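You operate a simulated robot arm through the tools that you are given. There is no shell and no other tool.

The job below is to be done with a simulated robot arm. You get a single attempt, and the scene is never put back.

TASK
Tie the mesh end down with both tie wires and the red hook tool.
Fine: shut the cradle clamp before twisting and open it after; the tool goes back in its holder. Set down upright: red hook tool. Where these are worked on the way, their far stop is far enough and under half their travel is too little: cradle clamp.

It is judged by the outcome, as a careful person would: the job done as asked, and still so three seconds after it is handed in. It fails if anything else is knocked over, pushed out of place, dropped, spilled or broken.

THE ROBOT
A 7-joint arm with a two-finger parallel gripper, fixed in place. Base frame: the origin is on the floor under the middle of its stand, x ahead of it, y to its left, z up; the work surface is at about z = 0.82. Units: m, degrees, N and s.
It reaches about 1.479 m from its shoulder. Its first joint turns from -166.0 to 166.0 degrees. Payload 4.4 kg.
The tool frame sits at the grasp point between the pads (the TCP): z along the fingers, y along the line on which they close. The tips reach 0.023 m beyond it. Largest opening 0.094 m; finger width 0.038, thickness 0.01; the body of the gripper, 0.054 by 0.096 m, starts 0.039 m behind the TCP.
Orientation is told as [roll, pitch, yaw] about the base's x, y, z axes, in that order, counted from this pose: with the fingers straight down and closing along the base's y, the tool's x points along the base's -x, its y along +y and its z along -z.

THE INTERFACE
- The arm moves only by the tool arm_command. Its argument "steps" is one flat list of numbers, 7 for each row, row after row: the shift along the tool's x, y, z in cm, then the turn, a rotation vector about the tool's x, y, z in degrees, then the opening, from 0 (shut) to 1 (fully open). In form: [tx, ty, tz, ax, ay, az, jaw, tx, ty, tz, ax, ay, az, jaw, ...]. A call has 1 to 20 rows; each row is the pose to reach, as a shift and turn from the pose commanded when the call began, along the tool's axes at that moment. Rows are played at 5 a second. More than 0.05 m and 8.6 degrees between two rows, or a gripper value outside its range, and nothing of the call is played. A pose out of reach is approached as far as the arm can. The call stops where the force on the tool passes 90 N (or 10 N more than at its start, if that is more) or the arm is blocked; 0.2 s more then pass. The fingers move at their own pace (about 0.072 m/s each) and stop on an object; they squeeze with about 40 N. The grip force told is the motor's: it shows also when the fingers shut on nothing. Time passes only in rows, and 0.2 s behind the last, so rows that repeat a pose let the fingers close. It gives the time, the measured TCP pose, the force on the tool (base axes), the opening and the grip force at its end, in the units of the frame above (readings bear some noise), with the torque about the TCP (base axes, N m) and any sound that the robot's microphone picked up.
- Cameras (640 x 400 px; columns grow to the right, rows downward): "scene" is fixed at [0.4089, 0.6619, 1.6983]; the picture's right is [-0.67, -0.74, 0.00], its down [-0.57, 0.51, -0.64] and it looks along [0.48, -0.43, -0.77] (base axes); focal length 241 px, centre (320, 200). "wrist" rides on the gripper at [0.086, 0.016, -0.074] in the tool frame; the picture's right is [-0.18, 0.98, 0.00], its down [-0.58, -0.11, -0.81] and it looks along [-0.79, -0.15, 0.59] (tool axes); focal length 243 px, centre (320, 200). There is no depth. A picture from a camera that has moved, and an enlarged one, comes with that camera's place and axes in the base frame and with its lens. The place of the scene camera against the robot may be out by one fixed shift of up to 0.025 m in any direction.
- capture(camera): a new picture of that camera. The clock stands still meanwhile.
- close_up(camera, box): a new picture of the part [left, top, right, bottom] of that camera's present view, enlarged. The clock stands still meanwhile.
- job_done(): hands the job in; it is judged then, once.

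Places have to be worked out from the pictures, the camera data and where the tool is seen. Open the gripper and draw the arm clear of the work before you hand the job in, unless the task says otherwise.

The tools are called after "Call:" as name(argument=value, ...) on one line, values as JSON. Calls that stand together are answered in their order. arm_command: Moves the arm, as the interface text tells. Its arguments: {"type":"object","properties":{"steps":{"type":"array","items":{"type":"number"}}},"required":["steps"]} The other tools are called the same way: capture (camera) takes a picture; close_up (camera, box) takes an enlarged picture of a part of a camera's view; job_done () hands the job in.

At the start:

```text
t: 0.0
tool_pos: [0.8092, 0.3021, 1.4327]
tool_rot: [0.0, -0.1, 0.0]
contact_force: [0.4, -0.2, 0.3]
moment: [-0.01, -0.01, 0.0]
width: 0.0935
gripper_force: 0.0
```

scene: 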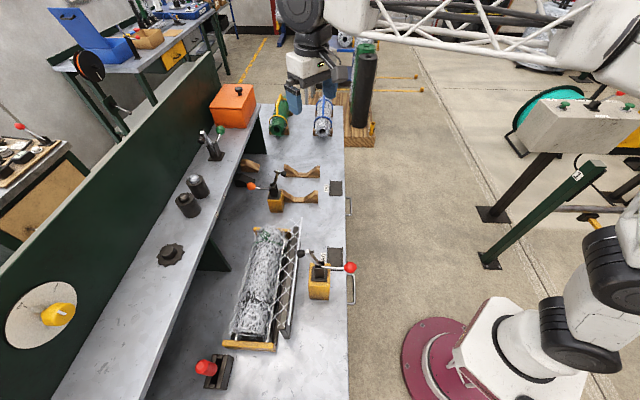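
wrist: 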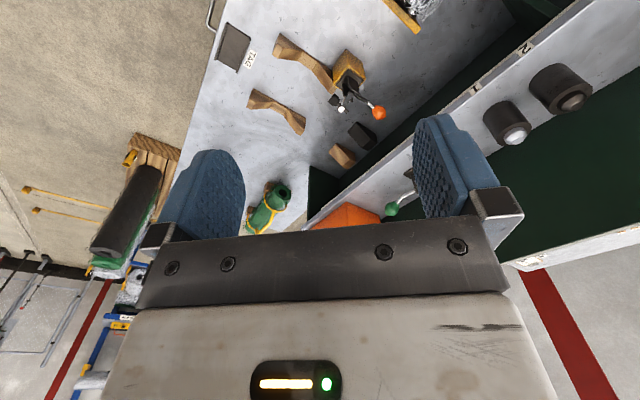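

I start by looking closely at the bench: the scene picture shows a mesh in a cradle, clamps with red and orange knobs, and a red-handled item. I'll enlarge several parts.

Call:
close_up(camera="scene", box=[200, 210, 370, 400])

Call:
close_up(camera="scene", box=[220, 80, 370, 230])

Call:
close_up(camera="scene", box=[130, 110, 250, 280])

Call:
capture(camera="wrist")

```text
2.11 times, centred on (285, 305) of scene
camera zoom: at [0.4089, 0.6619, 1.6983], right [-0.67, -0.74, 0.0], down [-0.57, 0.51, -0.64], along [0.48, -0.43, -0.77], focal length 506 px, centre (394, -21)
```

zoom: 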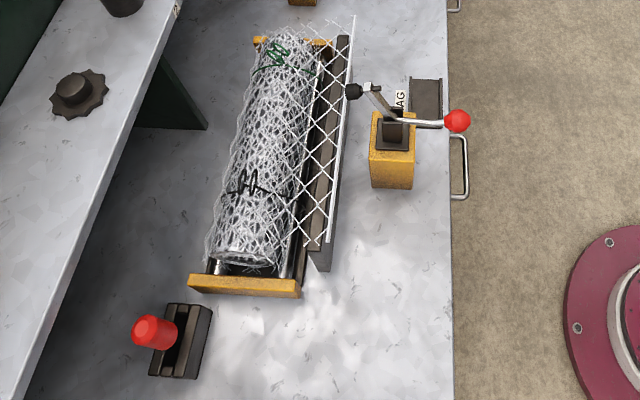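

```text
2.67 times, centred on (295, 155) of scene
camera zoom: at [0.4089, 0.6619, 1.6983], right [-0.67, -0.74, 0.0], down [-0.57, 0.51, -0.64], along [0.48, -0.43, -0.77], focal length 642 px, centre (387, 320)
```

zoom: 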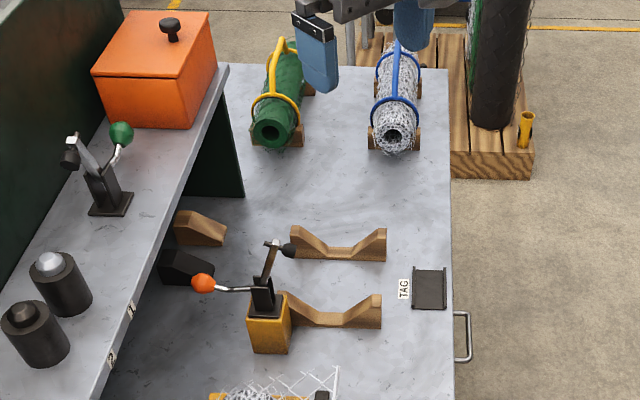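

```text
2.35 times, centred on (190, 195) of scene
camera zoom: at [0.4089, 0.6619, 1.6983], right [-0.67, -0.74, 0.0], down [-0.57, 0.51, -0.64], along [0.48, -0.43, -0.77], focal length 566 px, centre (626, 212)
```

zoom: 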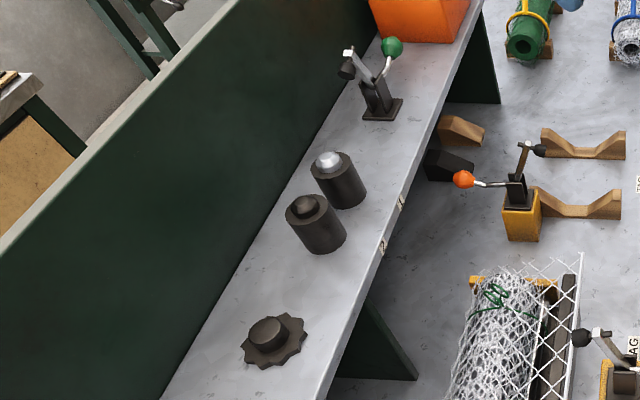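

```text
taken
camera wrist: at [0.7219, 0.3174, 1.5071], right [0.18, 0.98, 0.0], down [0.58, -0.11, 0.81], along [0.79, -0.15, -0.59], focal length 243 px, centre (320, 200)
```

wrist: 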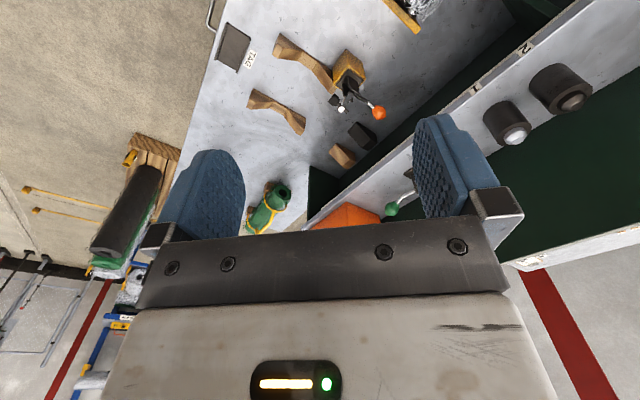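

The bench lies at 45° to the base frame, with the tool holder at roughly (0.66, 0.84) and the cradle centred near (0.80, 0.59). I'll move to a viewpoint between the robot and the cradle, yawed 45°, to see the clamp and wires with the wrist camera.

Call:
arm_command(steps=[2.11, 1.33, 2.0, 0, 0, -5, 0.2, 4.22, 2.67, 4.0, 0, 0, -10, 0.2, 6.33, 4.0, 6.0, 0, 0, -15, 0.2, 8.44, 5.33, 8.0, 0, 0, -20, 0.2, 10.56, 6.67, 10.0, 0, 0, -25, 0.2, 12.67, 8.0, 12.0, 0, 0, -30, 0.2, 14.78, 9.33, 14.0, 0, 0, -35, 0.2, 16.89, 10.67, 16.0, 0, 0, -40, 0.2, 19, 12, 18, 0, 0, -45, 0.2])

Call:
capture(camera="wrist")

Call:
capture(camera="scene")

```text
t: 2.0
tool_pos: [0.6203, 0.4197, 1.2514]
tool_rot: [0.0, -0.1, 45.1]
contact_force: [0.0, 0.2, 0.4]
moment: [0.0, 0.01, 0.0]
width: 0.0188
gripper_force: 0.0
```

```text
taken
camera wrist: at [0.545, 0.3698, 1.3262], right [-0.57, 0.82, 0.0], down [0.49, 0.33, 0.81], along [0.66, 0.46, -0.59], focal length 243 px, centre (320, 200)
```

wrist: 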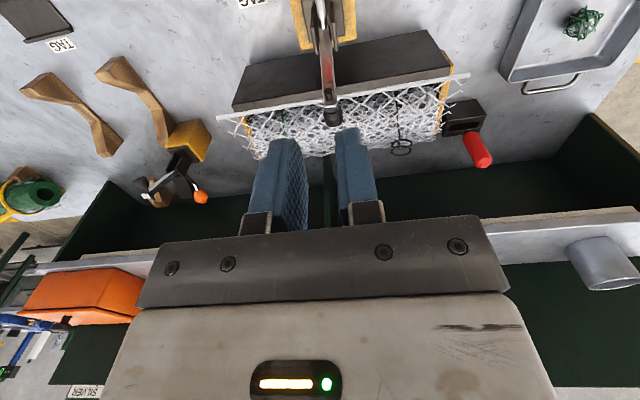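

```text
taken
```

scene: 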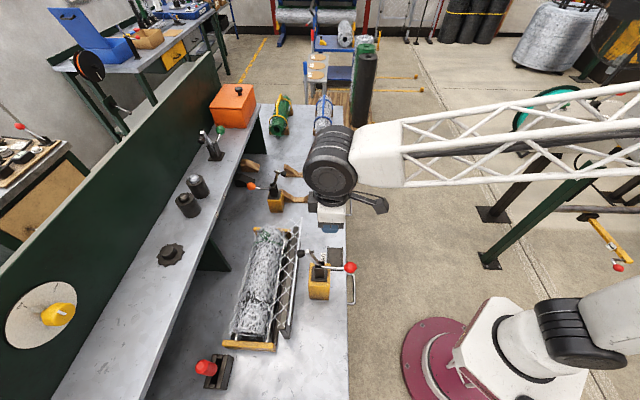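

The wrist view shows the clamp arm, flap bar, wires and the red tool. I enlarge these parts.

Call:
close_up(camera="wrist", box=[220, 0, 420, 160])

Call:
close_up(camera="wrist", box=[360, 60, 520, 180])

Call:
close_up(camera="scene", box=[280, 220, 370, 320])

Call:
close_up(camera="scene", box=[180, 330, 260, 400])

Call:
close_up(camera="scene", box=[225, 215, 310, 285])

Call:
close_up(camera="scene", box=[215, 270, 310, 355])

```text
2.50 times, centred on (320, 80) of wrist
camera zoom: at [0.545, 0.3698, 1.3262], right [-0.57, 0.82, 0.0], down [0.49, 0.33, 0.81], along [0.66, 0.46, -0.59], focal length 606 px, centre (320, 500)
```

zoom: 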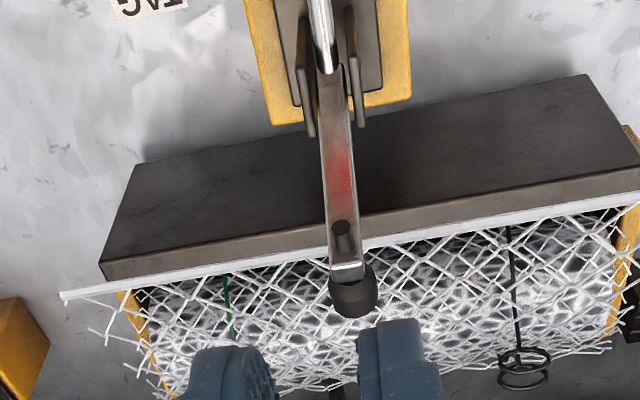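

```text
3.33 times, centred on (440, 120) of wrist
camera zoom: at [0.545, 0.3698, 1.3262], right [-0.57, 0.82, 0.0], down [0.49, 0.33, 0.81], along [0.66, 0.46, -0.59], focal length 809 px, centre (-80, 467)
```

zoom: 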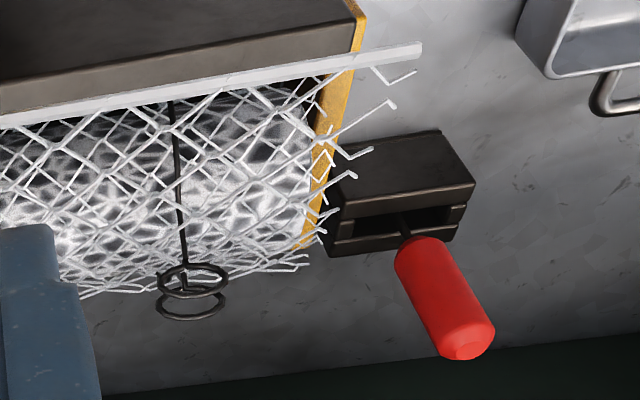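

```text
4.00 times, centred on (325, 270) of scene
camera zoom: at [0.4089, 0.6619, 1.6983], right [-0.67, -0.74, 0.0], down [-0.57, 0.51, -0.64], along [0.48, -0.43, -0.77], focal length 962 px, centre (300, -80)
```

zoom: 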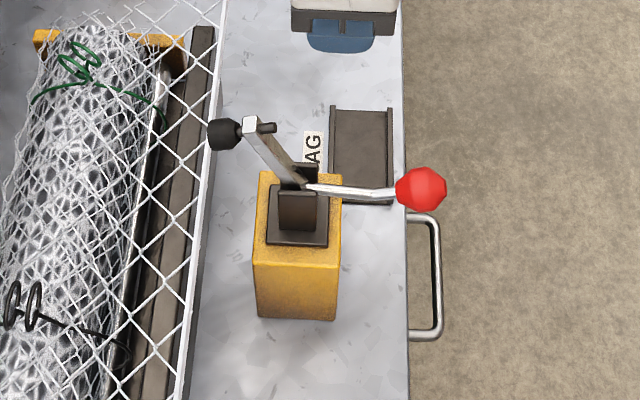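

```text
5.71 times, centred on (220, 365) of scene
camera zoom: at [0.4089, 0.6619, 1.6983], right [-0.67, -0.74, 0.0], down [-0.57, 0.51, -0.64], along [0.48, -0.43, -0.77], focal length 1375 px, centre (891, -743)
```

zoom: 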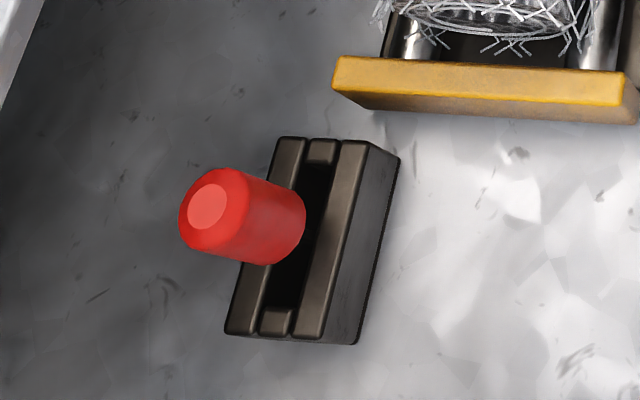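

```text
5.71 times, centred on (268, 250) of scene
camera zoom: at [0.4089, 0.6619, 1.6983], right [-0.67, -0.74, 0.0], down [-0.57, 0.51, -0.64], along [0.48, -0.43, -0.77], focal length 1375 px, centre (620, -86)
```

zoom: 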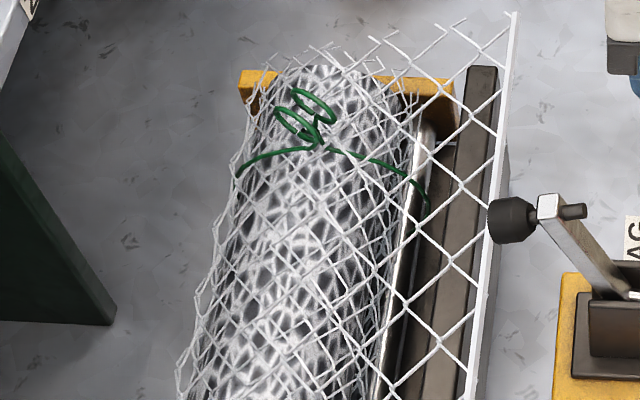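

```text
4.71 times, centred on (262, 312) of scene
camera zoom: at [0.4089, 0.6619, 1.6983], right [-0.67, -0.74, 0.0], down [-0.57, 0.51, -0.64], along [0.48, -0.43, -0.77], focal length 1132 px, centre (591, -329)
```

zoom: 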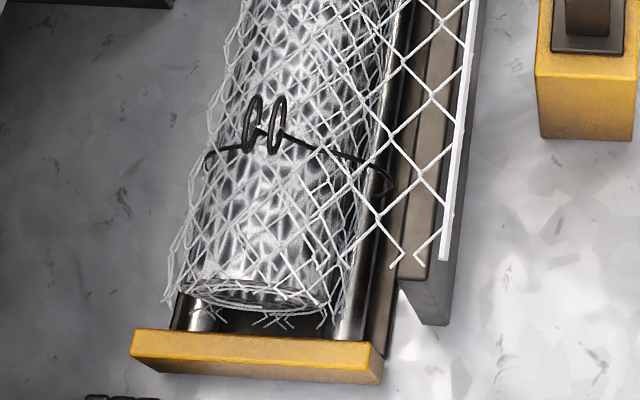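

The two wires each end in a pair of eyes on top of the roll (green at the far end, black near the tool holder). The clamp arm is raised with its handle lying toward the robot. I tilt the camera to look more steeply down and see the clamp, knob and cradle in one view.

Call:
arm_command(steps=[0.9, 0.5, 0, 0, 7.5, 0, 0.2, 1.75, 1.0, 0, 0, 15, 0, 0.2, 2.6, 1.5, 0, 0, 22.5, 0, 0.2, 3.5, 2.0, 0, 0, 30, 0, 0.2])

Call:
capture(camera="wrist")

Call:
close_up(camera="wrist", box=[180, 20, 340, 170])

Call:
close_up(camera="wrist", box=[340, 20, 500, 170])

```text
t: 3.0
tool_pos: [0.5803, 0.411, 1.2525]
tool_rot: [0.0, 30.1, 45.0]
contact_force: [-0.4, 0.2, 0.4]
moment: [0.0, 0.0, 0.0]
width: 0.0191
gripper_force: 0.1
```

```text
taken
camera wrist: at [0.5408, 0.3951, 1.3611], right [-0.58, 0.81, -0.09], down [0.72, 0.56, 0.41], along [0.38, 0.17, -0.91], focal length 243 px, centre (320, 200)
```

wrist: 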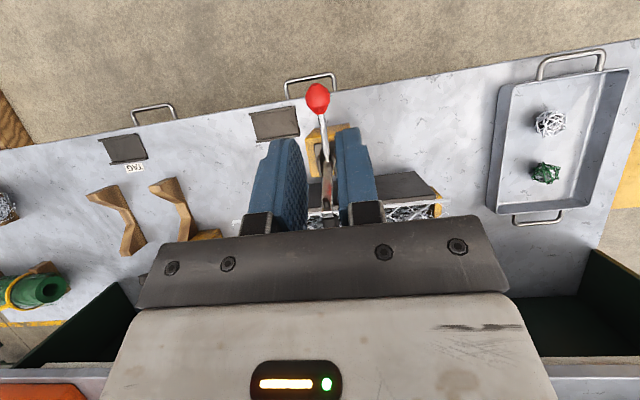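

```text
2.67 times, centred on (260, 95) of wrist
camera zoom: at [0.5408, 0.3951, 1.3611], right [-0.58, 0.81, -0.09], down [0.72, 0.56, 0.41], along [0.38, 0.17, -0.91], focal length 647 px, centre (480, 480)
```

zoom: 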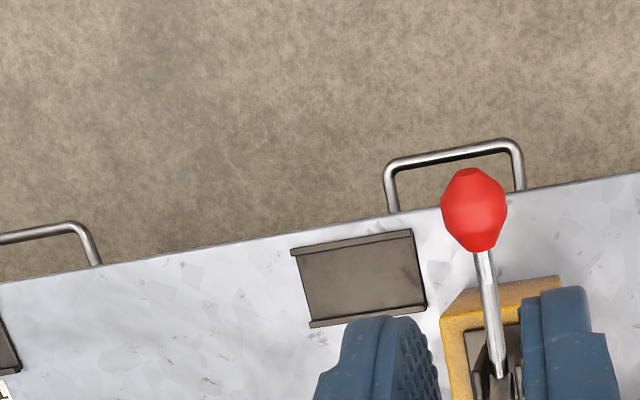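

```text
2.67 times, centred on (420, 95) of wrist
camera zoom: at [0.5408, 0.3951, 1.3611], right [-0.58, 0.81, -0.09], down [0.72, 0.56, 0.41], along [0.38, 0.17, -0.91], focal length 647 px, centre (53, 480)
```

zoom: 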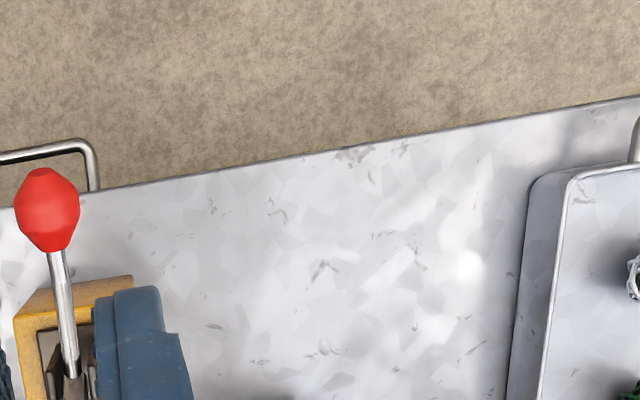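

The red knob sits near the front bench edge; by crude triangulation at about bench coords W≈0.66 (away from robot), L≈−0.14, z≈1.0. I go to a higher, further-back viewpoint with fingers down to triangulate knob, clamp and wires properly.

Call:
arm_command(steps=[3.3, 1.17, -1.9, 0, -5, 0, 0.2, 6.6, 2.33, -3.8, 0, -10, 0, 0.2, 9.9, 3.5, -5.7, 0, -15, 0, 0.2, 13.2, 4.67, -7.6, 0, -20, 0, 0.2, 16.5, 5.83, -9.5, 0, -25, 0, 0.2, 19.84, 7.0, -11.35, 0, -30, 0, 0.2])

Call:
capture(camera="wrist")

Call:
close_up(camera="wrist", box=[180, 0, 340, 150])

Call:
close_up(camera="wrist", box=[340, 0, 500, 150])

```text
t: 4.4
tool_pos: [0.4501, 0.3797, 1.448]
tool_rot: [-0.1, 0.1, 44.9]
contact_force: [0.4, 0.7, -0.7]
moment: [-0.04, -0.03, -0.02]
width: 0.0187
gripper_force: 0.2
```

```text
taken
camera wrist: at [0.3762, 0.3293, 1.523], right [-0.56, 0.83, 0.0], down [0.49, 0.33, 0.81], along [0.67, 0.45, -0.59], focal length 243 px, centre (320, 200)
```

wrist: 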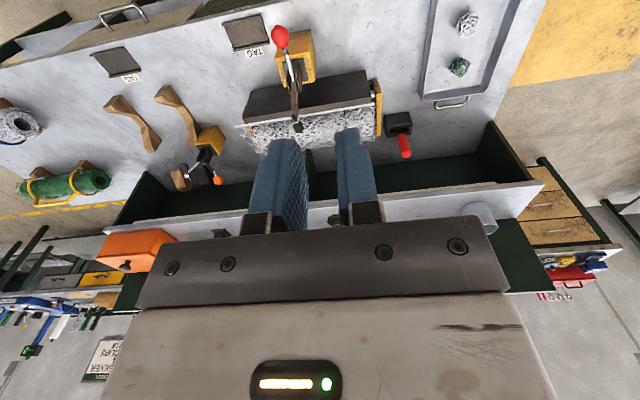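

```text
2.67 times, centred on (260, 75) of wrist
camera zoom: at [0.3762, 0.3293, 1.523], right [-0.56, 0.83, 0.0], down [0.49, 0.33, 0.81], along [0.67, 0.45, -0.59], focal length 647 px, centre (480, 533)
```

zoom: 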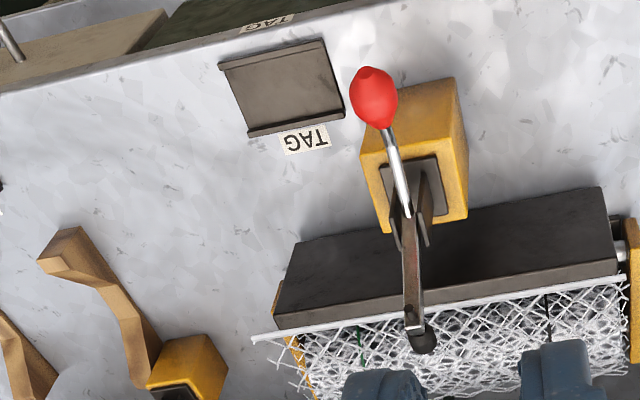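

```text
2.67 times, centred on (420, 75) of wrist
camera zoom: at [0.3762, 0.3293, 1.523], right [-0.56, 0.83, 0.0], down [0.49, 0.33, 0.81], along [0.67, 0.45, -0.59], focal length 647 px, centre (53, 533)
```

zoom: 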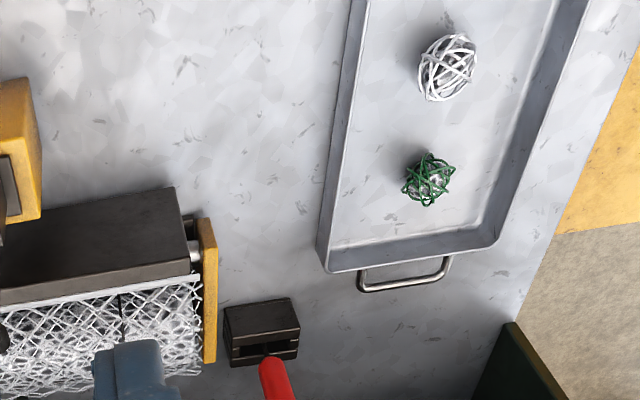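

Triangulation gives the red knob centre at about W=0.666, L=−0.139, z=1.015 (bench frame), and the clamp tip at (0.815, −0.140, 1.086). I zoom the scene view on the clamp for its pivot, and on the eyes of both wires.

Call:
close_up(camera="scene", box=[295, 240, 360, 305])

Call:
close_up(camera="scene", box=[245, 225, 285, 250])

Call:
close_up(camera="scene", box=[225, 280, 275, 311])

Call:
close_up(camera="wrist", box=[265, 20, 335, 64])

Call:
close_up(camera="wrist", box=[375, 100, 425, 160])

```text
6.15 times, centred on (328, 272) of scene
camera zoom: at [0.4089, 0.6619, 1.6983], right [-0.67, -0.74, 0.0], down [-0.57, 0.51, -0.64], along [0.48, -0.43, -0.77], focal length 1481 px, centre (274, -246)
```

zoom: 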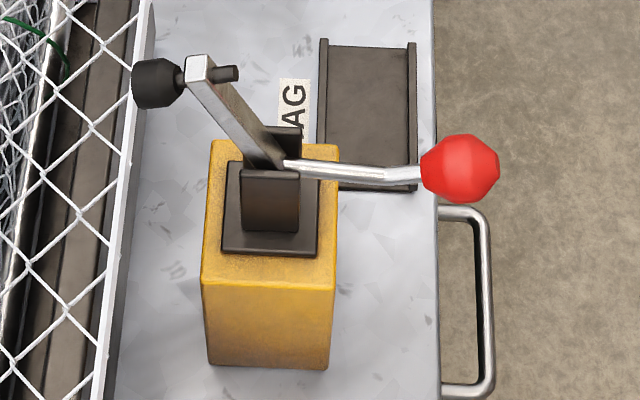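

```text
16.00 times, centred on (265, 238) of scene
camera zoom: at [0.4089, 0.6619, 1.6983], right [-0.67, -0.74, 0.0], down [-0.57, 0.51, -0.64], along [0.48, -0.43, -0.77], focal length 3850 px, centre (1200, -400)
```

zoom: 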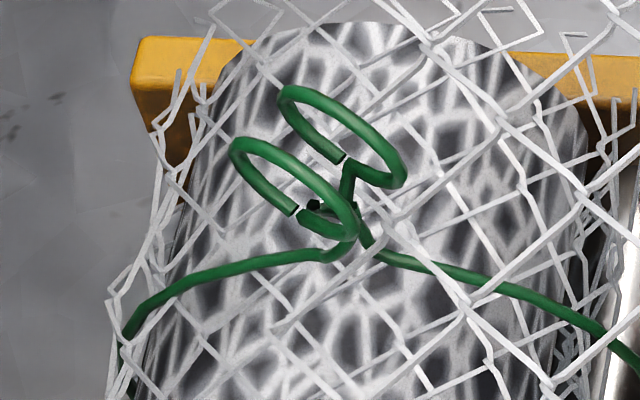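

```text
12.80 times, centred on (250, 296) of scene
camera zoom: at [0.4089, 0.6619, 1.6983], right [-0.67, -0.74, 0.0], down [-0.57, 0.51, -0.64], along [0.48, -0.43, -0.77], focal length 3080 px, centre (1216, -1022)
```

zoom: 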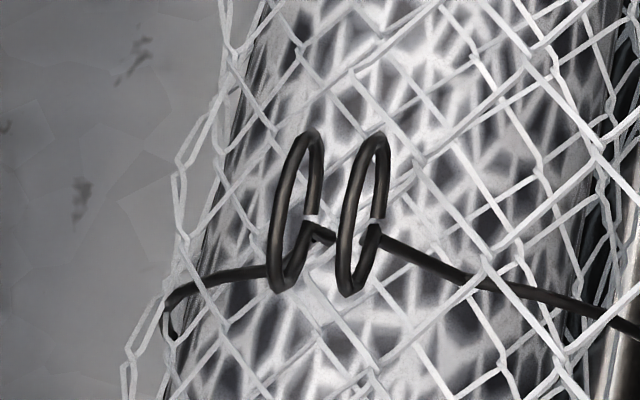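

```text
9.09 times, centred on (300, 42) of wrist
camera zoom: at [0.3762, 0.3293, 1.523], right [-0.56, 0.83, 0.0], down [0.49, 0.33, 0.81], along [0.67, 0.45, -0.59], focal length 2206 px, centre (502, 1636)
```

zoom: 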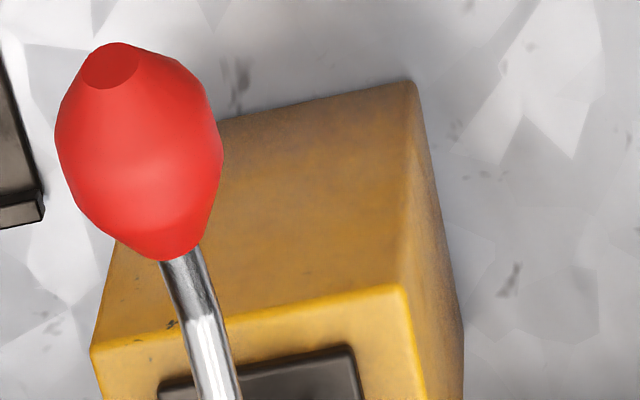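

```text
6.67 times, centred on (400, 130) of wrist
camera zoom: at [0.3762, 0.3293, 1.523], right [-0.56, 0.83, 0.0], down [0.49, 0.33, 0.81], along [0.67, 0.45, -0.59], focal length 1618 px, centre (-213, 667)
```

zoom: 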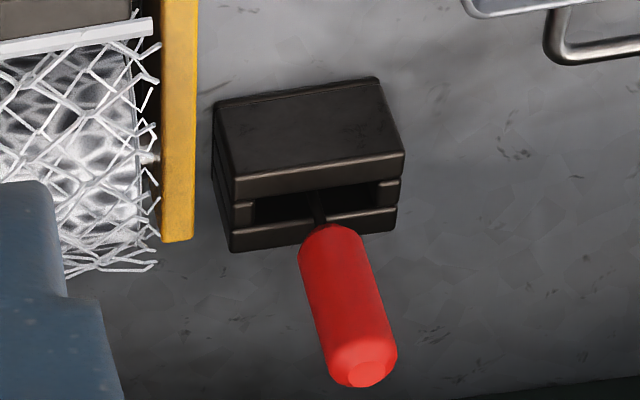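

The clamp's pivot looks to be near W≈0.762, z≈1.005 with the handle about horizontal toward the robot; lifting the knob over the top should lower the arm. I move to about 8.5 cm above the knob with the fingers open.

Call:
arm_command(steps=[-0.8, -0.9, 3.5, 0, 0, 0, 0.75, -1.6, -1.8, 7.0, 0, 0, 0, 0.75, -2.4, -2.7, 10.5, 0, 0, 0, 0.75, -3.2, -3.6, 14.0, 0, 0, 0, 0.75, -4.0, -4.5, 17.5, 0, 0, 0, 0.75, -4.8, -5.4, 21.0, 0, 0, 0, 0.75, -5.6, -6.3, 24.5, 0, 0, 0, 0.75, -6.4, -7.2, 28.0, 0, 0, 0, 0.75, -7.2, -8.1, 31.5, 0, 0, 0, 0.75, -8.0, -8.95, 34.9, 0, 0, 0, 0.75])

Call:
capture(camera="wrist")

Call:
close_up(camera="scene", box=[270, 200, 390, 310])

```text
t: 6.6
tool_pos: [0.5692, 0.3724, 1.0993]
tool_rot: [0.0, 0.1, 45.0]
contact_force: [0.5, 0.4, 0.3]
moment: [0.02, 0.03, 0.0]
width: 0.0706
gripper_force: 0.1
```

```text
taken
camera wrist: at [0.4953, 0.3212, 1.1742], right [-0.56, 0.83, 0.0], down [0.49, 0.33, 0.81], along [0.67, 0.46, -0.59], focal length 243 px, centre (320, 200)
```

wrist: 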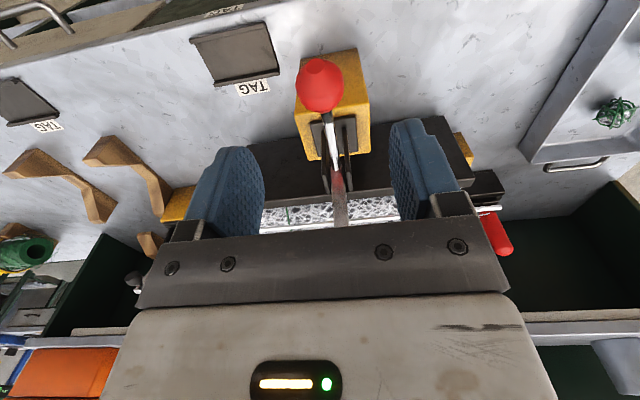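

```text
3.64 times, centred on (330, 255) of scene
camera zoom: at [0.4089, 0.6619, 1.6983], right [-0.67, -0.74, 0.0], down [-0.57, 0.51, -0.64], along [0.48, -0.43, -0.77], focal length 875 px, centre (284, 0)
```

zoom: 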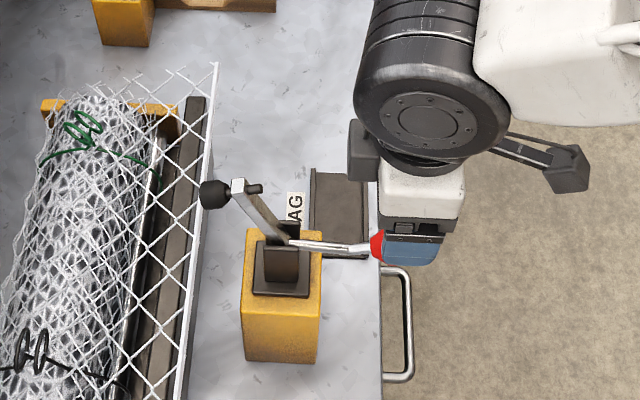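

The knob appears at pixel (320, 85), just where a point 8.5 cm below the TCP should be, so I'm aligned. I descend onto it and close the fingers.

Call:
arm_command(steps=[-0.1, 0, 3.0, 0, 0, 0, 0.75, -0.2, 0, 6.0, 0, 0, 0, 0.75, -0.2, 0, 8.4, 0, 0, 0, 0.75, -0.2, 0, 8.4, 0, 0, 0, 0.2, -0.2, 0, 8.4, 0, 0, 0, 0.2, -0.2, 0, 8.4, 0, 0, 0, 0.1, -0.2, 0, 8.4, 0, 0, 0, 0.1])

Call:
capture(camera="wrist")

Call:
close_up(camera="scene", box=[270, 200, 390, 310])

```text
t: 8.2
tool_pos: [0.5713, 0.3734, 1.0167]
tool_rot: [0.0, 0.1, 44.9]
contact_force: [-25.1, 32.0, -2.1]
moment: [0.28, 0.18, 0.07]
width: 0.0326
gripper_force: 45.1
```

```text
taken
camera wrist: at [0.4978, 0.3234, 1.0917], right [-0.57, 0.82, 0.0], down [0.49, 0.33, 0.81], along [0.66, 0.46, -0.59], focal length 243 px, centre (320, 200)
```

wrist: 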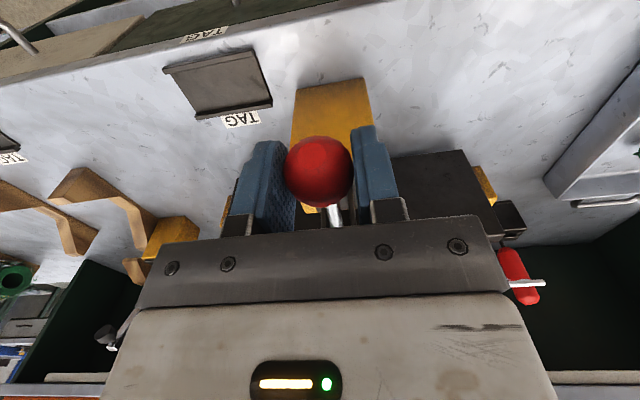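

```text
3.64 times, centred on (330, 255) of scene
camera zoom: at [0.4089, 0.6619, 1.6983], right [-0.67, -0.74, 0.0], down [-0.57, 0.51, -0.64], along [0.48, -0.43, -0.77], focal length 875 px, centre (284, 0)
```

zoom: 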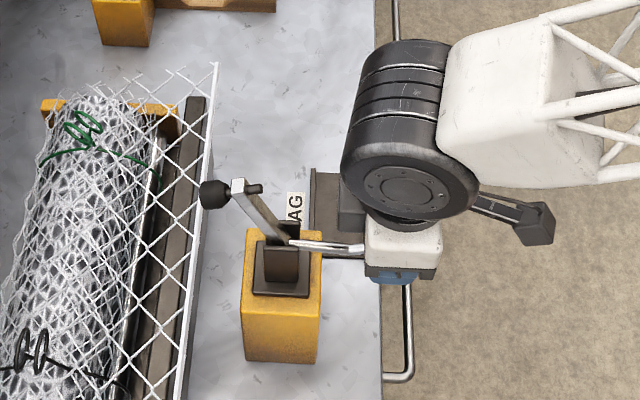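

The knob is held (opening 0.033) but there's a 40 N sideways load along +L, so I'm slightly off-centre. I shift 2 mm toward +L to relax it.

Call:
arm_command(steps=[0, 0.1, 0, 0, 0, 0, 0.1, 0, 0.2, 0, 0, 0, 0, 0.1, 0, 0.2, 0, 0, 0, 0, 0.1])

```text
t: 9.0
tool_pos: [0.5727, 0.3731, 1.017]
tool_rot: [0.0, -0.1, 45.0]
contact_force: [14.0, -18.6, -0.4]
moment: [-0.52, -0.11, -0.05]
width: 0.0327
gripper_force: 44.5
```

That overshot slightly (now −23 N), so I go back 0.7 mm and then try lifting the knob along the start of its arc.

Call:
arm_command(steps=[0, -0.08, 0, 0, 0, 0, 0.1, 0, -0.08, 0, 0, 0, 0, 0.1])

```text
t: 9.6
tool_pos: [0.5716, 0.375, 1.0163]
tool_rot: [0.0, -0.1, 45.0]
contact_force: [30.0, -29.7, -2.5]
moment: [-0.33, -0.16, -0.15]
width: 0.0325
gripper_force: 44.5
```

The sideways reading doesn't follow the shift simply; I hold for a moment to see if it settles.

Call:
arm_command(steps=[0, 0, 0, 0, 0, 0, 0.1, 0, 0, 0, 0, 0, 0, 0.1, 0, 0, 0, 0, 0, 0, 0.1])

```text
t: 10.4
tool_pos: [0.5719, 0.3744, 1.0168]
tool_rot: [-0.1, -0.1, 45.1]
contact_force: [44.0, -42.1, -3.9]
moment: [-0.37, -0.11, 0.01]
width: 0.0326
gripper_force: 44.8
```

The load builds with time (the arm keeps pulling to its commanded place), so the true centre is a bit less. I shift back 0.7 mm more and hold.

Call:
arm_command(steps=[0, -0.07, 0, 0, 0, 0, 0.1, 0, -0.07, 0, 0, 0, 0, 0.1, 0, -0.07, 0, 0, 0, 0, 0.1])

```text
t: 11.2
tool_pos: [0.5717, 0.3728, 1.0167]
tool_rot: [0.0, 0.0, 45.1]
contact_force: [40.3, -43.9, -1.2]
moment: [-0.11, -0.22, 0.0]
width: 0.0327
gripper_force: 45.1
```

Still −59 N sideways; I shift another 1 mm and hold.

Call:
arm_command(steps=[0, -0.1, 0, 0, 0, 0, 0.1, 0, -0.1, 0, 0, 0, 0, 0.1, 0, -0.1, 0, 0, 0, 0, 0.1])

```text
t: 12.0
tool_pos: [0.5719, 0.3739, 1.0166]
tool_rot: [0.0, 0.0, 45.0]
contact_force: [5.9, -16.2, 0.5]
moment: [0.32, -0.16, 0.02]
width: 0.0326
gripper_force: 45.2
```

Sideways load is down to about 15 N. Now I lift the knob through the first 20° of its arc about the estimated pivot and check forces.

Call:
arm_command(steps=[-0.14, 0, -0.81, 0, 0, 0, 0.1, -0.35, 0, -1.61, 0, 0, 0, 0.1, -0.62, 0, -2.38, 0, 0, 0, 0.1, -0.96, 0, -3.13, 0, 0, 0, 0.1])

Call:
close_up(camera="scene", box=[270, 200, 390, 310])

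Call:
capture(camera="wrist")

```text
t: 13.0
tool_pos: [0.5778, 0.3804, 1.0474]
tool_rot: [0.0, 0.1, 45.0]
contact_force: [-9.8, -10.8, -13.3]
moment: [-0.81, 0.82, 0.03]
width: 0.0328
gripper_force: 45.2
```

```text
3.64 times, centred on (330, 255) of scene
camera zoom: at [0.4089, 0.6619, 1.6983], right [-0.67, -0.74, 0.0], down [-0.57, 0.51, -0.64], along [0.48, -0.43, -0.77], focal length 875 px, centre (284, 0)
```

zoom: 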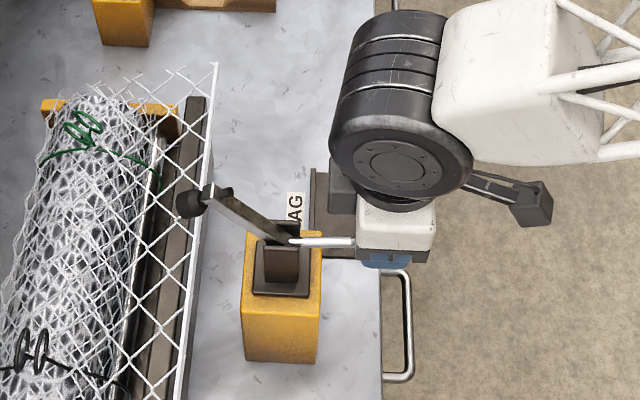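

```text
taken
camera wrist: at [0.5039, 0.3297, 1.1222], right [-0.57, 0.82, 0.0], down [0.49, 0.33, 0.81], along [0.66, 0.46, -0.59], focal length 243 px, centre (320, 200)
```

wrist: 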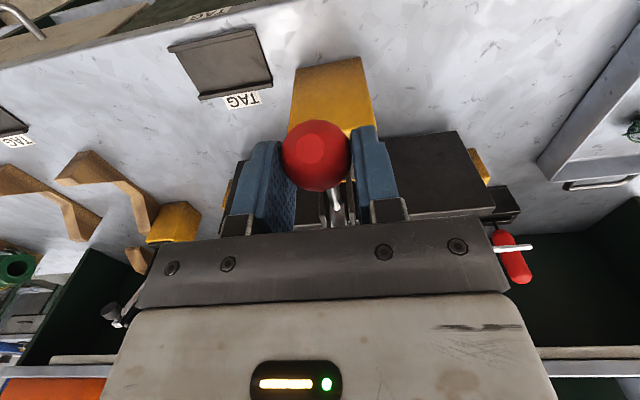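

The handle follows and the clamp arm is coming down with small forces (about 15 N). I continue to about 50°.

Call:
arm_command(steps=[-0.41, 0, -0.72, 0, 0, 0, 0.1, -0.88, 0, -1.39, 0, 0, 0, 0.1, -1.4, 0, -2.03, 0, 0, 0, 0.1, -1.98, 0, -2.61, 0, 0, 0, 0.1, -2.6, 0, -3.14, 0, 0, 0, 0.1, -3.27, 0, -3.62, 0, 0, 0, 0.1])

Call:
close_up(camera="scene", box=[250, 200, 370, 310])

```text
t: 14.4
tool_pos: [0.6019, 0.4042, 1.0836]
tool_rot: [0.1, -0.2, 45.0]
contact_force: [-3.2, -4.9, 0.0]
moment: [-0.42, 0.34, 0.06]
width: 0.0321
gripper_force: 44.8
```

```text
3.64 times, centred on (310, 255) of scene
camera zoom: at [0.4089, 0.6619, 1.6983], right [-0.67, -0.74, 0.0], down [-0.57, 0.51, -0.64], along [0.48, -0.43, -0.77], focal length 875 px, centre (356, 0)
```

zoom: 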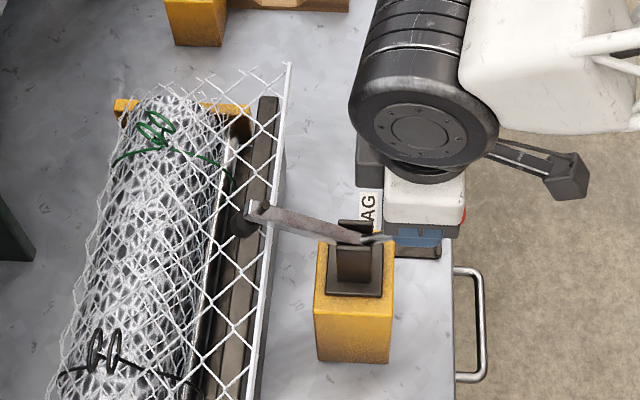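

No resistance; the arm is about 20° above horizontal now. I continue toward 70°, watching for the stop.

Call:
arm_command(steps=[-0.71, 0, -0.42, 0, 0, 0, 0.1, -1.45, 0, -0.77, 0, 0, 0, 0.1, -2.22, 0, -1.05, 0, 0, 0, 0.1, -3.02, 0, -1.27, 0, 0, 0, 0.1])

Call:
close_up(camera="scene", box=[250, 200, 370, 310])

Call:
capture(camera="wrist")

```text
t: 15.4
tool_pos: [0.6228, 0.4238, 1.0974]
tool_rot: [0.1, 0.0, 45.1]
contact_force: [4.1, 3.3, 0.8]
moment: [0.03, 0.01, 0.01]
width: 0.0095
gripper_force: 0.0
```

```text
3.64 times, centred on (310, 255) of scene
camera zoom: at [0.4089, 0.6619, 1.6983], right [-0.67, -0.74, 0.0], down [-0.57, 0.51, -0.64], along [0.48, -0.43, -0.77], focal length 875 px, centre (356, 0)
```

zoom: 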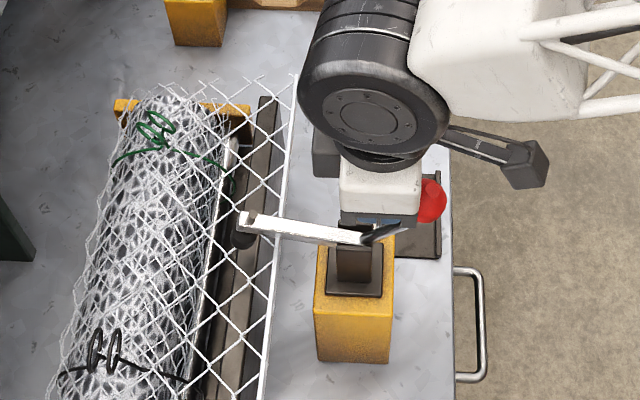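

```text
taken
camera wrist: at [0.5488, 0.3747, 1.1727], right [-0.56, 0.83, 0.0], down [0.49, 0.33, 0.81], along [0.67, 0.46, -0.59], focal length 243 px, centre (320, 200)
```

wrist: 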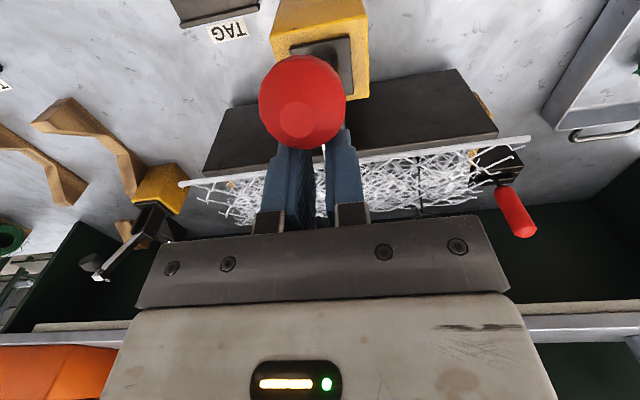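

The fingers slipped off the knob near the end; the handle now leans at roughly 125°, and the clamp arm is close to the mesh bar. I look closely to judge whether it reached its stop.

Call:
close_up(camera="scene", box=[285, 230, 345, 290])

Call:
close_up(camera="wrist", box=[170, 0, 370, 130])

```text
6.67 times, centred on (315, 260) of scene
camera zoom: at [0.4089, 0.6619, 1.6983], right [-0.67, -0.74, 0.0], down [-0.57, 0.51, -0.64], along [0.48, -0.43, -0.77], focal length 1604 px, centre (353, -200)
```

zoom: 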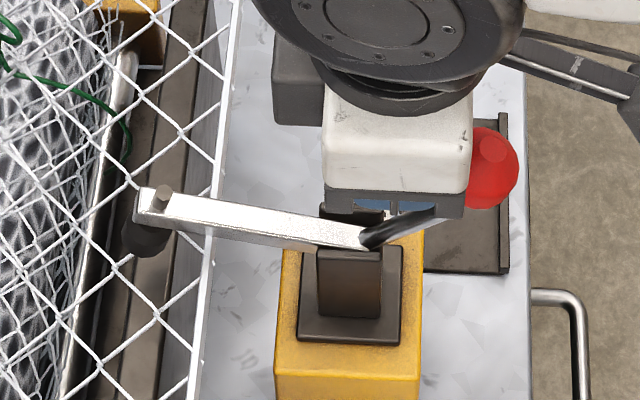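

```text
3.08 times, centred on (270, 65) of wrist
camera zoom: at [0.5488, 0.3747, 1.1727], right [-0.56, 0.83, 0.0], down [0.49, 0.33, 0.81], along [0.67, 0.46, -0.59], focal length 746 px, centre (474, 615)
```

zoom: 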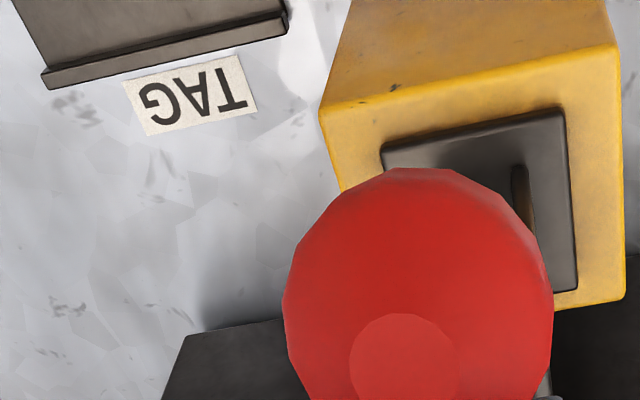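

The arm is still roughly 15° above horizontal and I can't confirm it's at its stop. I'll raise the closed fingers, step behind the knob (robot side) and push it onward.

Call:
arm_command(steps=[0, 0, -3.5, 0, 0, 0, 0, 0, 0, -7, 0, 0, 0, 0, 3.0, 0, -7, 0, 0, 0, 0, 6.0, 0, -7, 0, 0, 0, 0, 8.8, 0, -7, 0, 0, 0, 0, 8.8, 0, -3.5, 0, 0, 0, 0, 8.8, 0, 0.3, 0, 0, 0, 0])

Call:
capture(camera="wrist")

Call:
close_up(camera="scene", box=[270, 220, 370, 310])

```text
t: 17.0
tool_pos: [0.5632, 0.3632, 1.094]
tool_rot: [-0.1, 0.0, 45.0]
contact_force: [0.3, -0.6, -0.5]
moment: [0.03, 0.01, 0.01]
width: 0.0
gripper_force: 39.7
```

```text
taken
camera wrist: at [0.4889, 0.3127, 1.1684], right [-0.56, 0.83, 0.0], down [0.49, 0.33, 0.81], along [0.67, 0.46, -0.59], focal length 243 px, centre (320, 200)
```

wrist: 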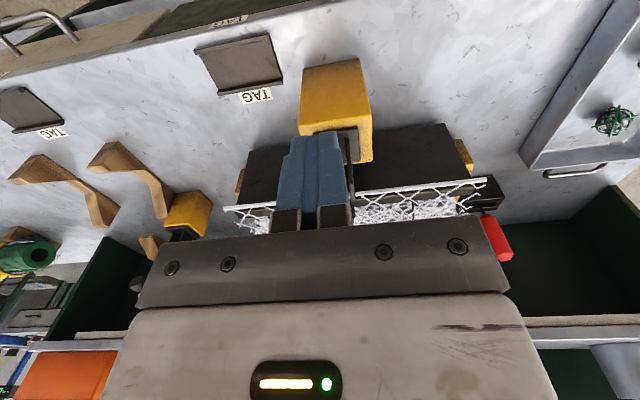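

```text
4.44 times, centred on (320, 265) of scene
camera zoom: at [0.4089, 0.6619, 1.6983], right [-0.67, -0.74, 0.0], down [-0.57, 0.51, -0.64], along [0.48, -0.43, -0.77], focal length 1069 px, centre (320, -89)
```

zoom: 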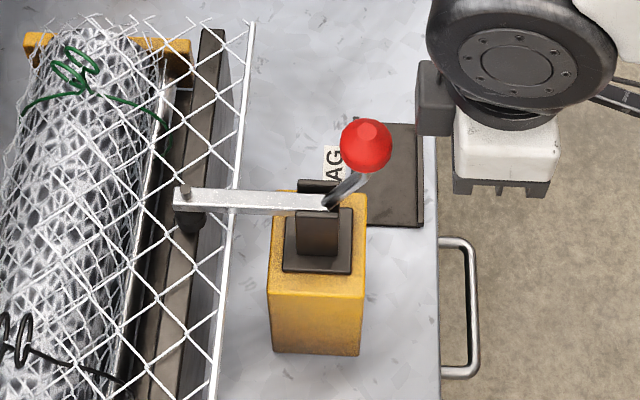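

The clamp advanced further as I moved: the arm is now about 4° above horizontal and the handle at about 108°. I push the knob gently from behind to make sure it's at its stop.

Call:
arm_command(steps=[-2.0, 0, 0, 0, 0, 0, 0, -3.5, 0, 0, 0, 0, 0, 0, -4.2, 0, 0, 0, 0, 0, 0, -4.7, 0, 0, 0, 0, 0, 0, -5.2, 0, 0, 0, 0, 0, 0, -5.7, 0, 0, 0, 0, 0, 0])

Call:
close_up(camera="scene", box=[270, 220, 370, 310])

```text
t: 18.0
tool_pos: [0.5896, 0.3925, 1.0952]
tool_rot: [0.0, 0.4, 45.0]
contact_force: [-34.8, -30.5, 13.3]
moment: [0.22, -0.24, 0.09]
width: 0.0
gripper_force: 39.2
stopped in row 4: the force on the tool passed its limit at 112 N (the readings are from after the stop); the commanded pose is now the measured one
```

```text
4.44 times, centred on (320, 265) of scene
camera zoom: at [0.4089, 0.6619, 1.6983], right [-0.67, -0.74, 0.0], down [-0.57, 0.51, -0.64], along [0.48, -0.43, -0.77], focal length 1069 px, centre (320, -89)
```

zoom: 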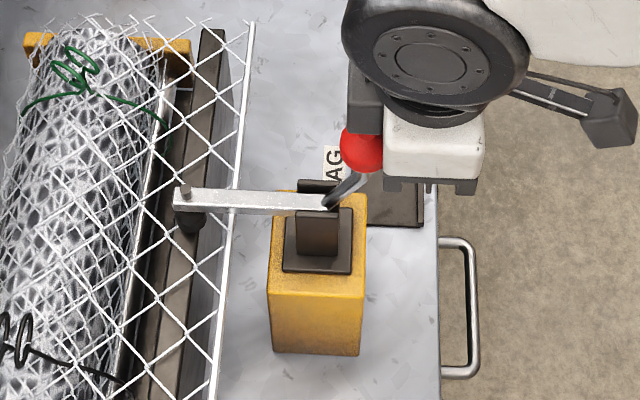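

The push hit 112 N without the clamp moving, so the clamp is at its far stop: shut. I now back off and move to look at the red tool and its holder.

Call:
arm_command(steps=[2, 0, 0, 0, 0, 0, 0.3, 3, 0, -3, 0, 0, 0, 0.5, 2, 2, -7, 0, 0, 0, 0.6, 0.2, 4, -10.8, 0, 0, 0, 0.6, -2.5, 6.5, -13.8, 0, 0, 0, 0.6, -5.5, 9.5, -15.5, 0, 0, 0, 0.6, -8.5, 12.5, -15.5, 0, 0, 0, 0.6, -11.5, 15.5, -15.5, 0, 0, 0, 0.6, -14.5, 18.5, -15.5, 0, 0, 0, 0.6, -17.5, 21.5, -15.5, 0, 0, 0, 0.6, -20.5, 24, -15.5, 0, 0, 0, 0.6])

Call:
capture(camera="wrist")

Call:
capture(camera="scene")

Call:
close_up(camera="wrist", box=[310, 50, 430, 150])

Call:
close_up(camera="wrist", box=[120, 30, 320, 160])

```text
t: 20.4
tool_pos: [0.571, 0.7098, 1.2504]
tool_rot: [0.0, 0.3, 44.9]
contact_force: [0.2, -0.4, 0.6]
moment: [0.02, -0.02, 0.0]
width: 0.0566
gripper_force: 0.1
```

```text
taken
camera wrist: at [0.4966, 0.6612, 1.3249], right [-0.56, 0.83, 0.0], down [0.49, 0.34, 0.8], along [0.66, 0.45, -0.6], focal length 243 px, centre (320, 200)
```

wrist: 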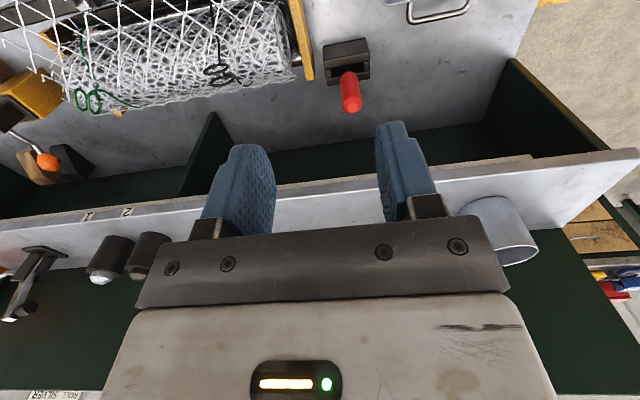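

```text
taken
```

scene: 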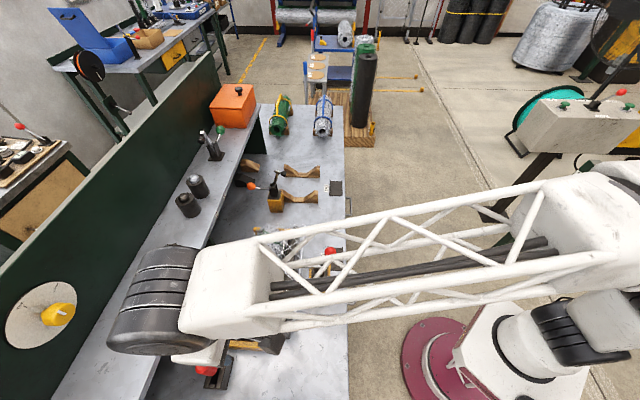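

```text
4.00 times, centred on (370, 100) of wrist
camera zoom: at [0.4966, 0.6612, 1.3249], right [-0.56, 0.83, 0.0], down [0.49, 0.34, 0.8], along [0.66, 0.45, -0.6], focal length 970 px, centre (120, 600)
```

zoom: 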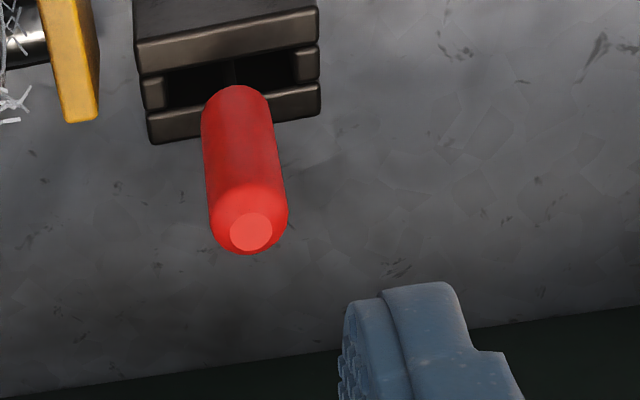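

```text
3.08 times, centred on (220, 95) of wrist
camera zoom: at [0.4966, 0.6612, 1.3249], right [-0.56, 0.83, 0.0], down [0.49, 0.34, 0.8], along [0.66, 0.45, -0.6], focal length 746 px, centre (628, 523)
```

zoom: 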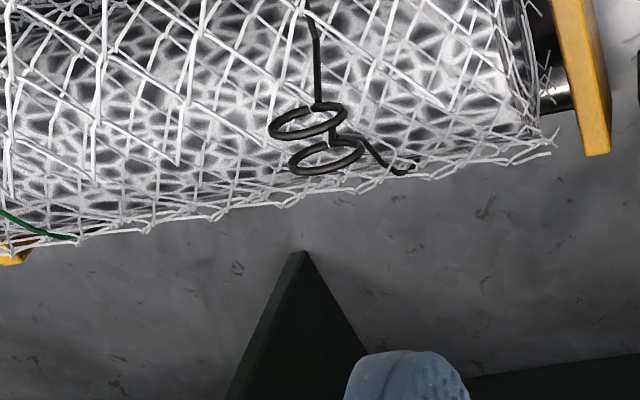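

The clear view confirms the handle's top at about W=1.035, L=0.126, z=0.997, with a ~3 cm thick handle; the slot of the holder runs along L. I move above it with the fingers partly open and level out the small tilt.

Call:
arm_command(steps=[-3.2, 0.65, 3.0, 0, -0.1, 0, 0.6, -6.5, 1.3, 6.0, 0, -0.2, 0, 0.6, -9.7, 2.0, 9.0, 0, -0.3, 0, 0.6, -12.9, 2.65, 12.0, 0, -0.3, 0, 0.6, -12.9, 2.65, 15.0, 0, -0.3, 0, 0.6])

Call:
capture(camera="wrist")

Call:
capture(camera="scene")

```text
t: 21.6
tool_pos: [0.6394, 0.8176, 1.098]
tool_rot: [0.0, 0.0, 45.0]
contact_force: [-0.7, -0.3, 0.8]
moment: [0.0, 0.0, 0.01]
width: 0.0564
gripper_force: 0.1
```

```text
taken
camera wrist: at [0.5649, 0.7686, 1.1735], right [-0.56, 0.83, 0.0], down [0.49, 0.33, 0.81], along [0.67, 0.46, -0.59], focal length 243 px, centre (320, 200)
```

wrist: 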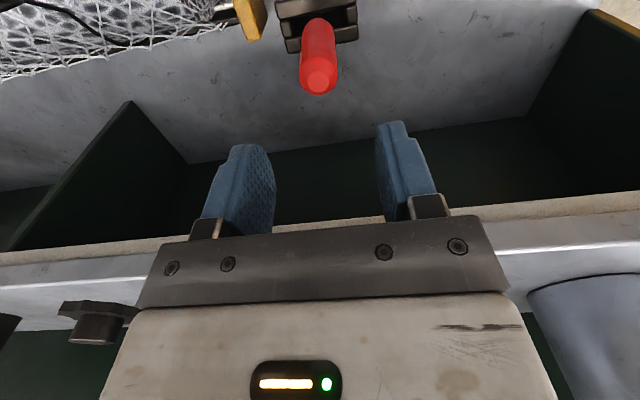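

```text
taken
```

scene: 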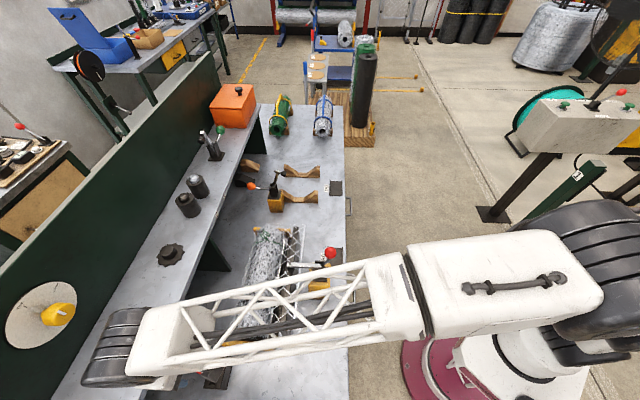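

The handle top is measured at (1.031, 0.127, 0.997), almost straight below the TCP. I descend to hold the upper part of the handle and close.

Call:
arm_command(steps=[-0.1, -0.05, 3.5, 0, 0, 0, 0.6, -0.2, -0.1, 7.0, 0, 0, 0, 0.6, -0.2, -0.1, 10.0, 0, 0, 0, 0.6, -0.2, -0.1, 12.8, 0, 0, 0, 0.6, -0.2, -0.1, 12.8, 0, 0, 0, 0.4])

Call:
capture(camera="wrist")

```text
t: 22.8
tool_pos: [0.6402, 0.8179, 0.9679]
tool_rot: [0.0, 0.2, 45.0]
contact_force: [-0.4, 0.4, -0.3]
moment: [0.01, 0.0, -0.02]
width: 0.0376
gripper_force: 0.1
```

```text
taken
camera wrist: at [0.5668, 0.7669, 1.0431], right [-0.56, 0.83, 0.0], down [0.49, 0.33, 0.81], along [0.66, 0.45, -0.59], focal length 243 px, centre (320, 200)
```

wrist: 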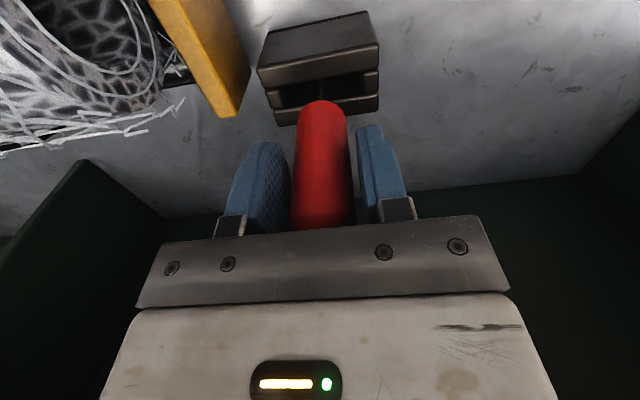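

The handle is centred between the pads. I close on it and then lift it slowly straight up.

Call:
arm_command(steps=[0, 0, 0, 0, 0, 0, 0.2, 0, 0, 0, 0, 0, 0, 0.1, 0, 0, 0, 0, 0, 0, 0.1])

```text
t: 23.6
tool_pos: [0.6408, 0.8168, 0.9683]
tool_rot: [0.0, 0.1, 44.9]
contact_force: [0.4, -0.4, -0.5]
moment: [0.01, -0.02, -0.01]
width: 0.0291
gripper_force: 39.8
```

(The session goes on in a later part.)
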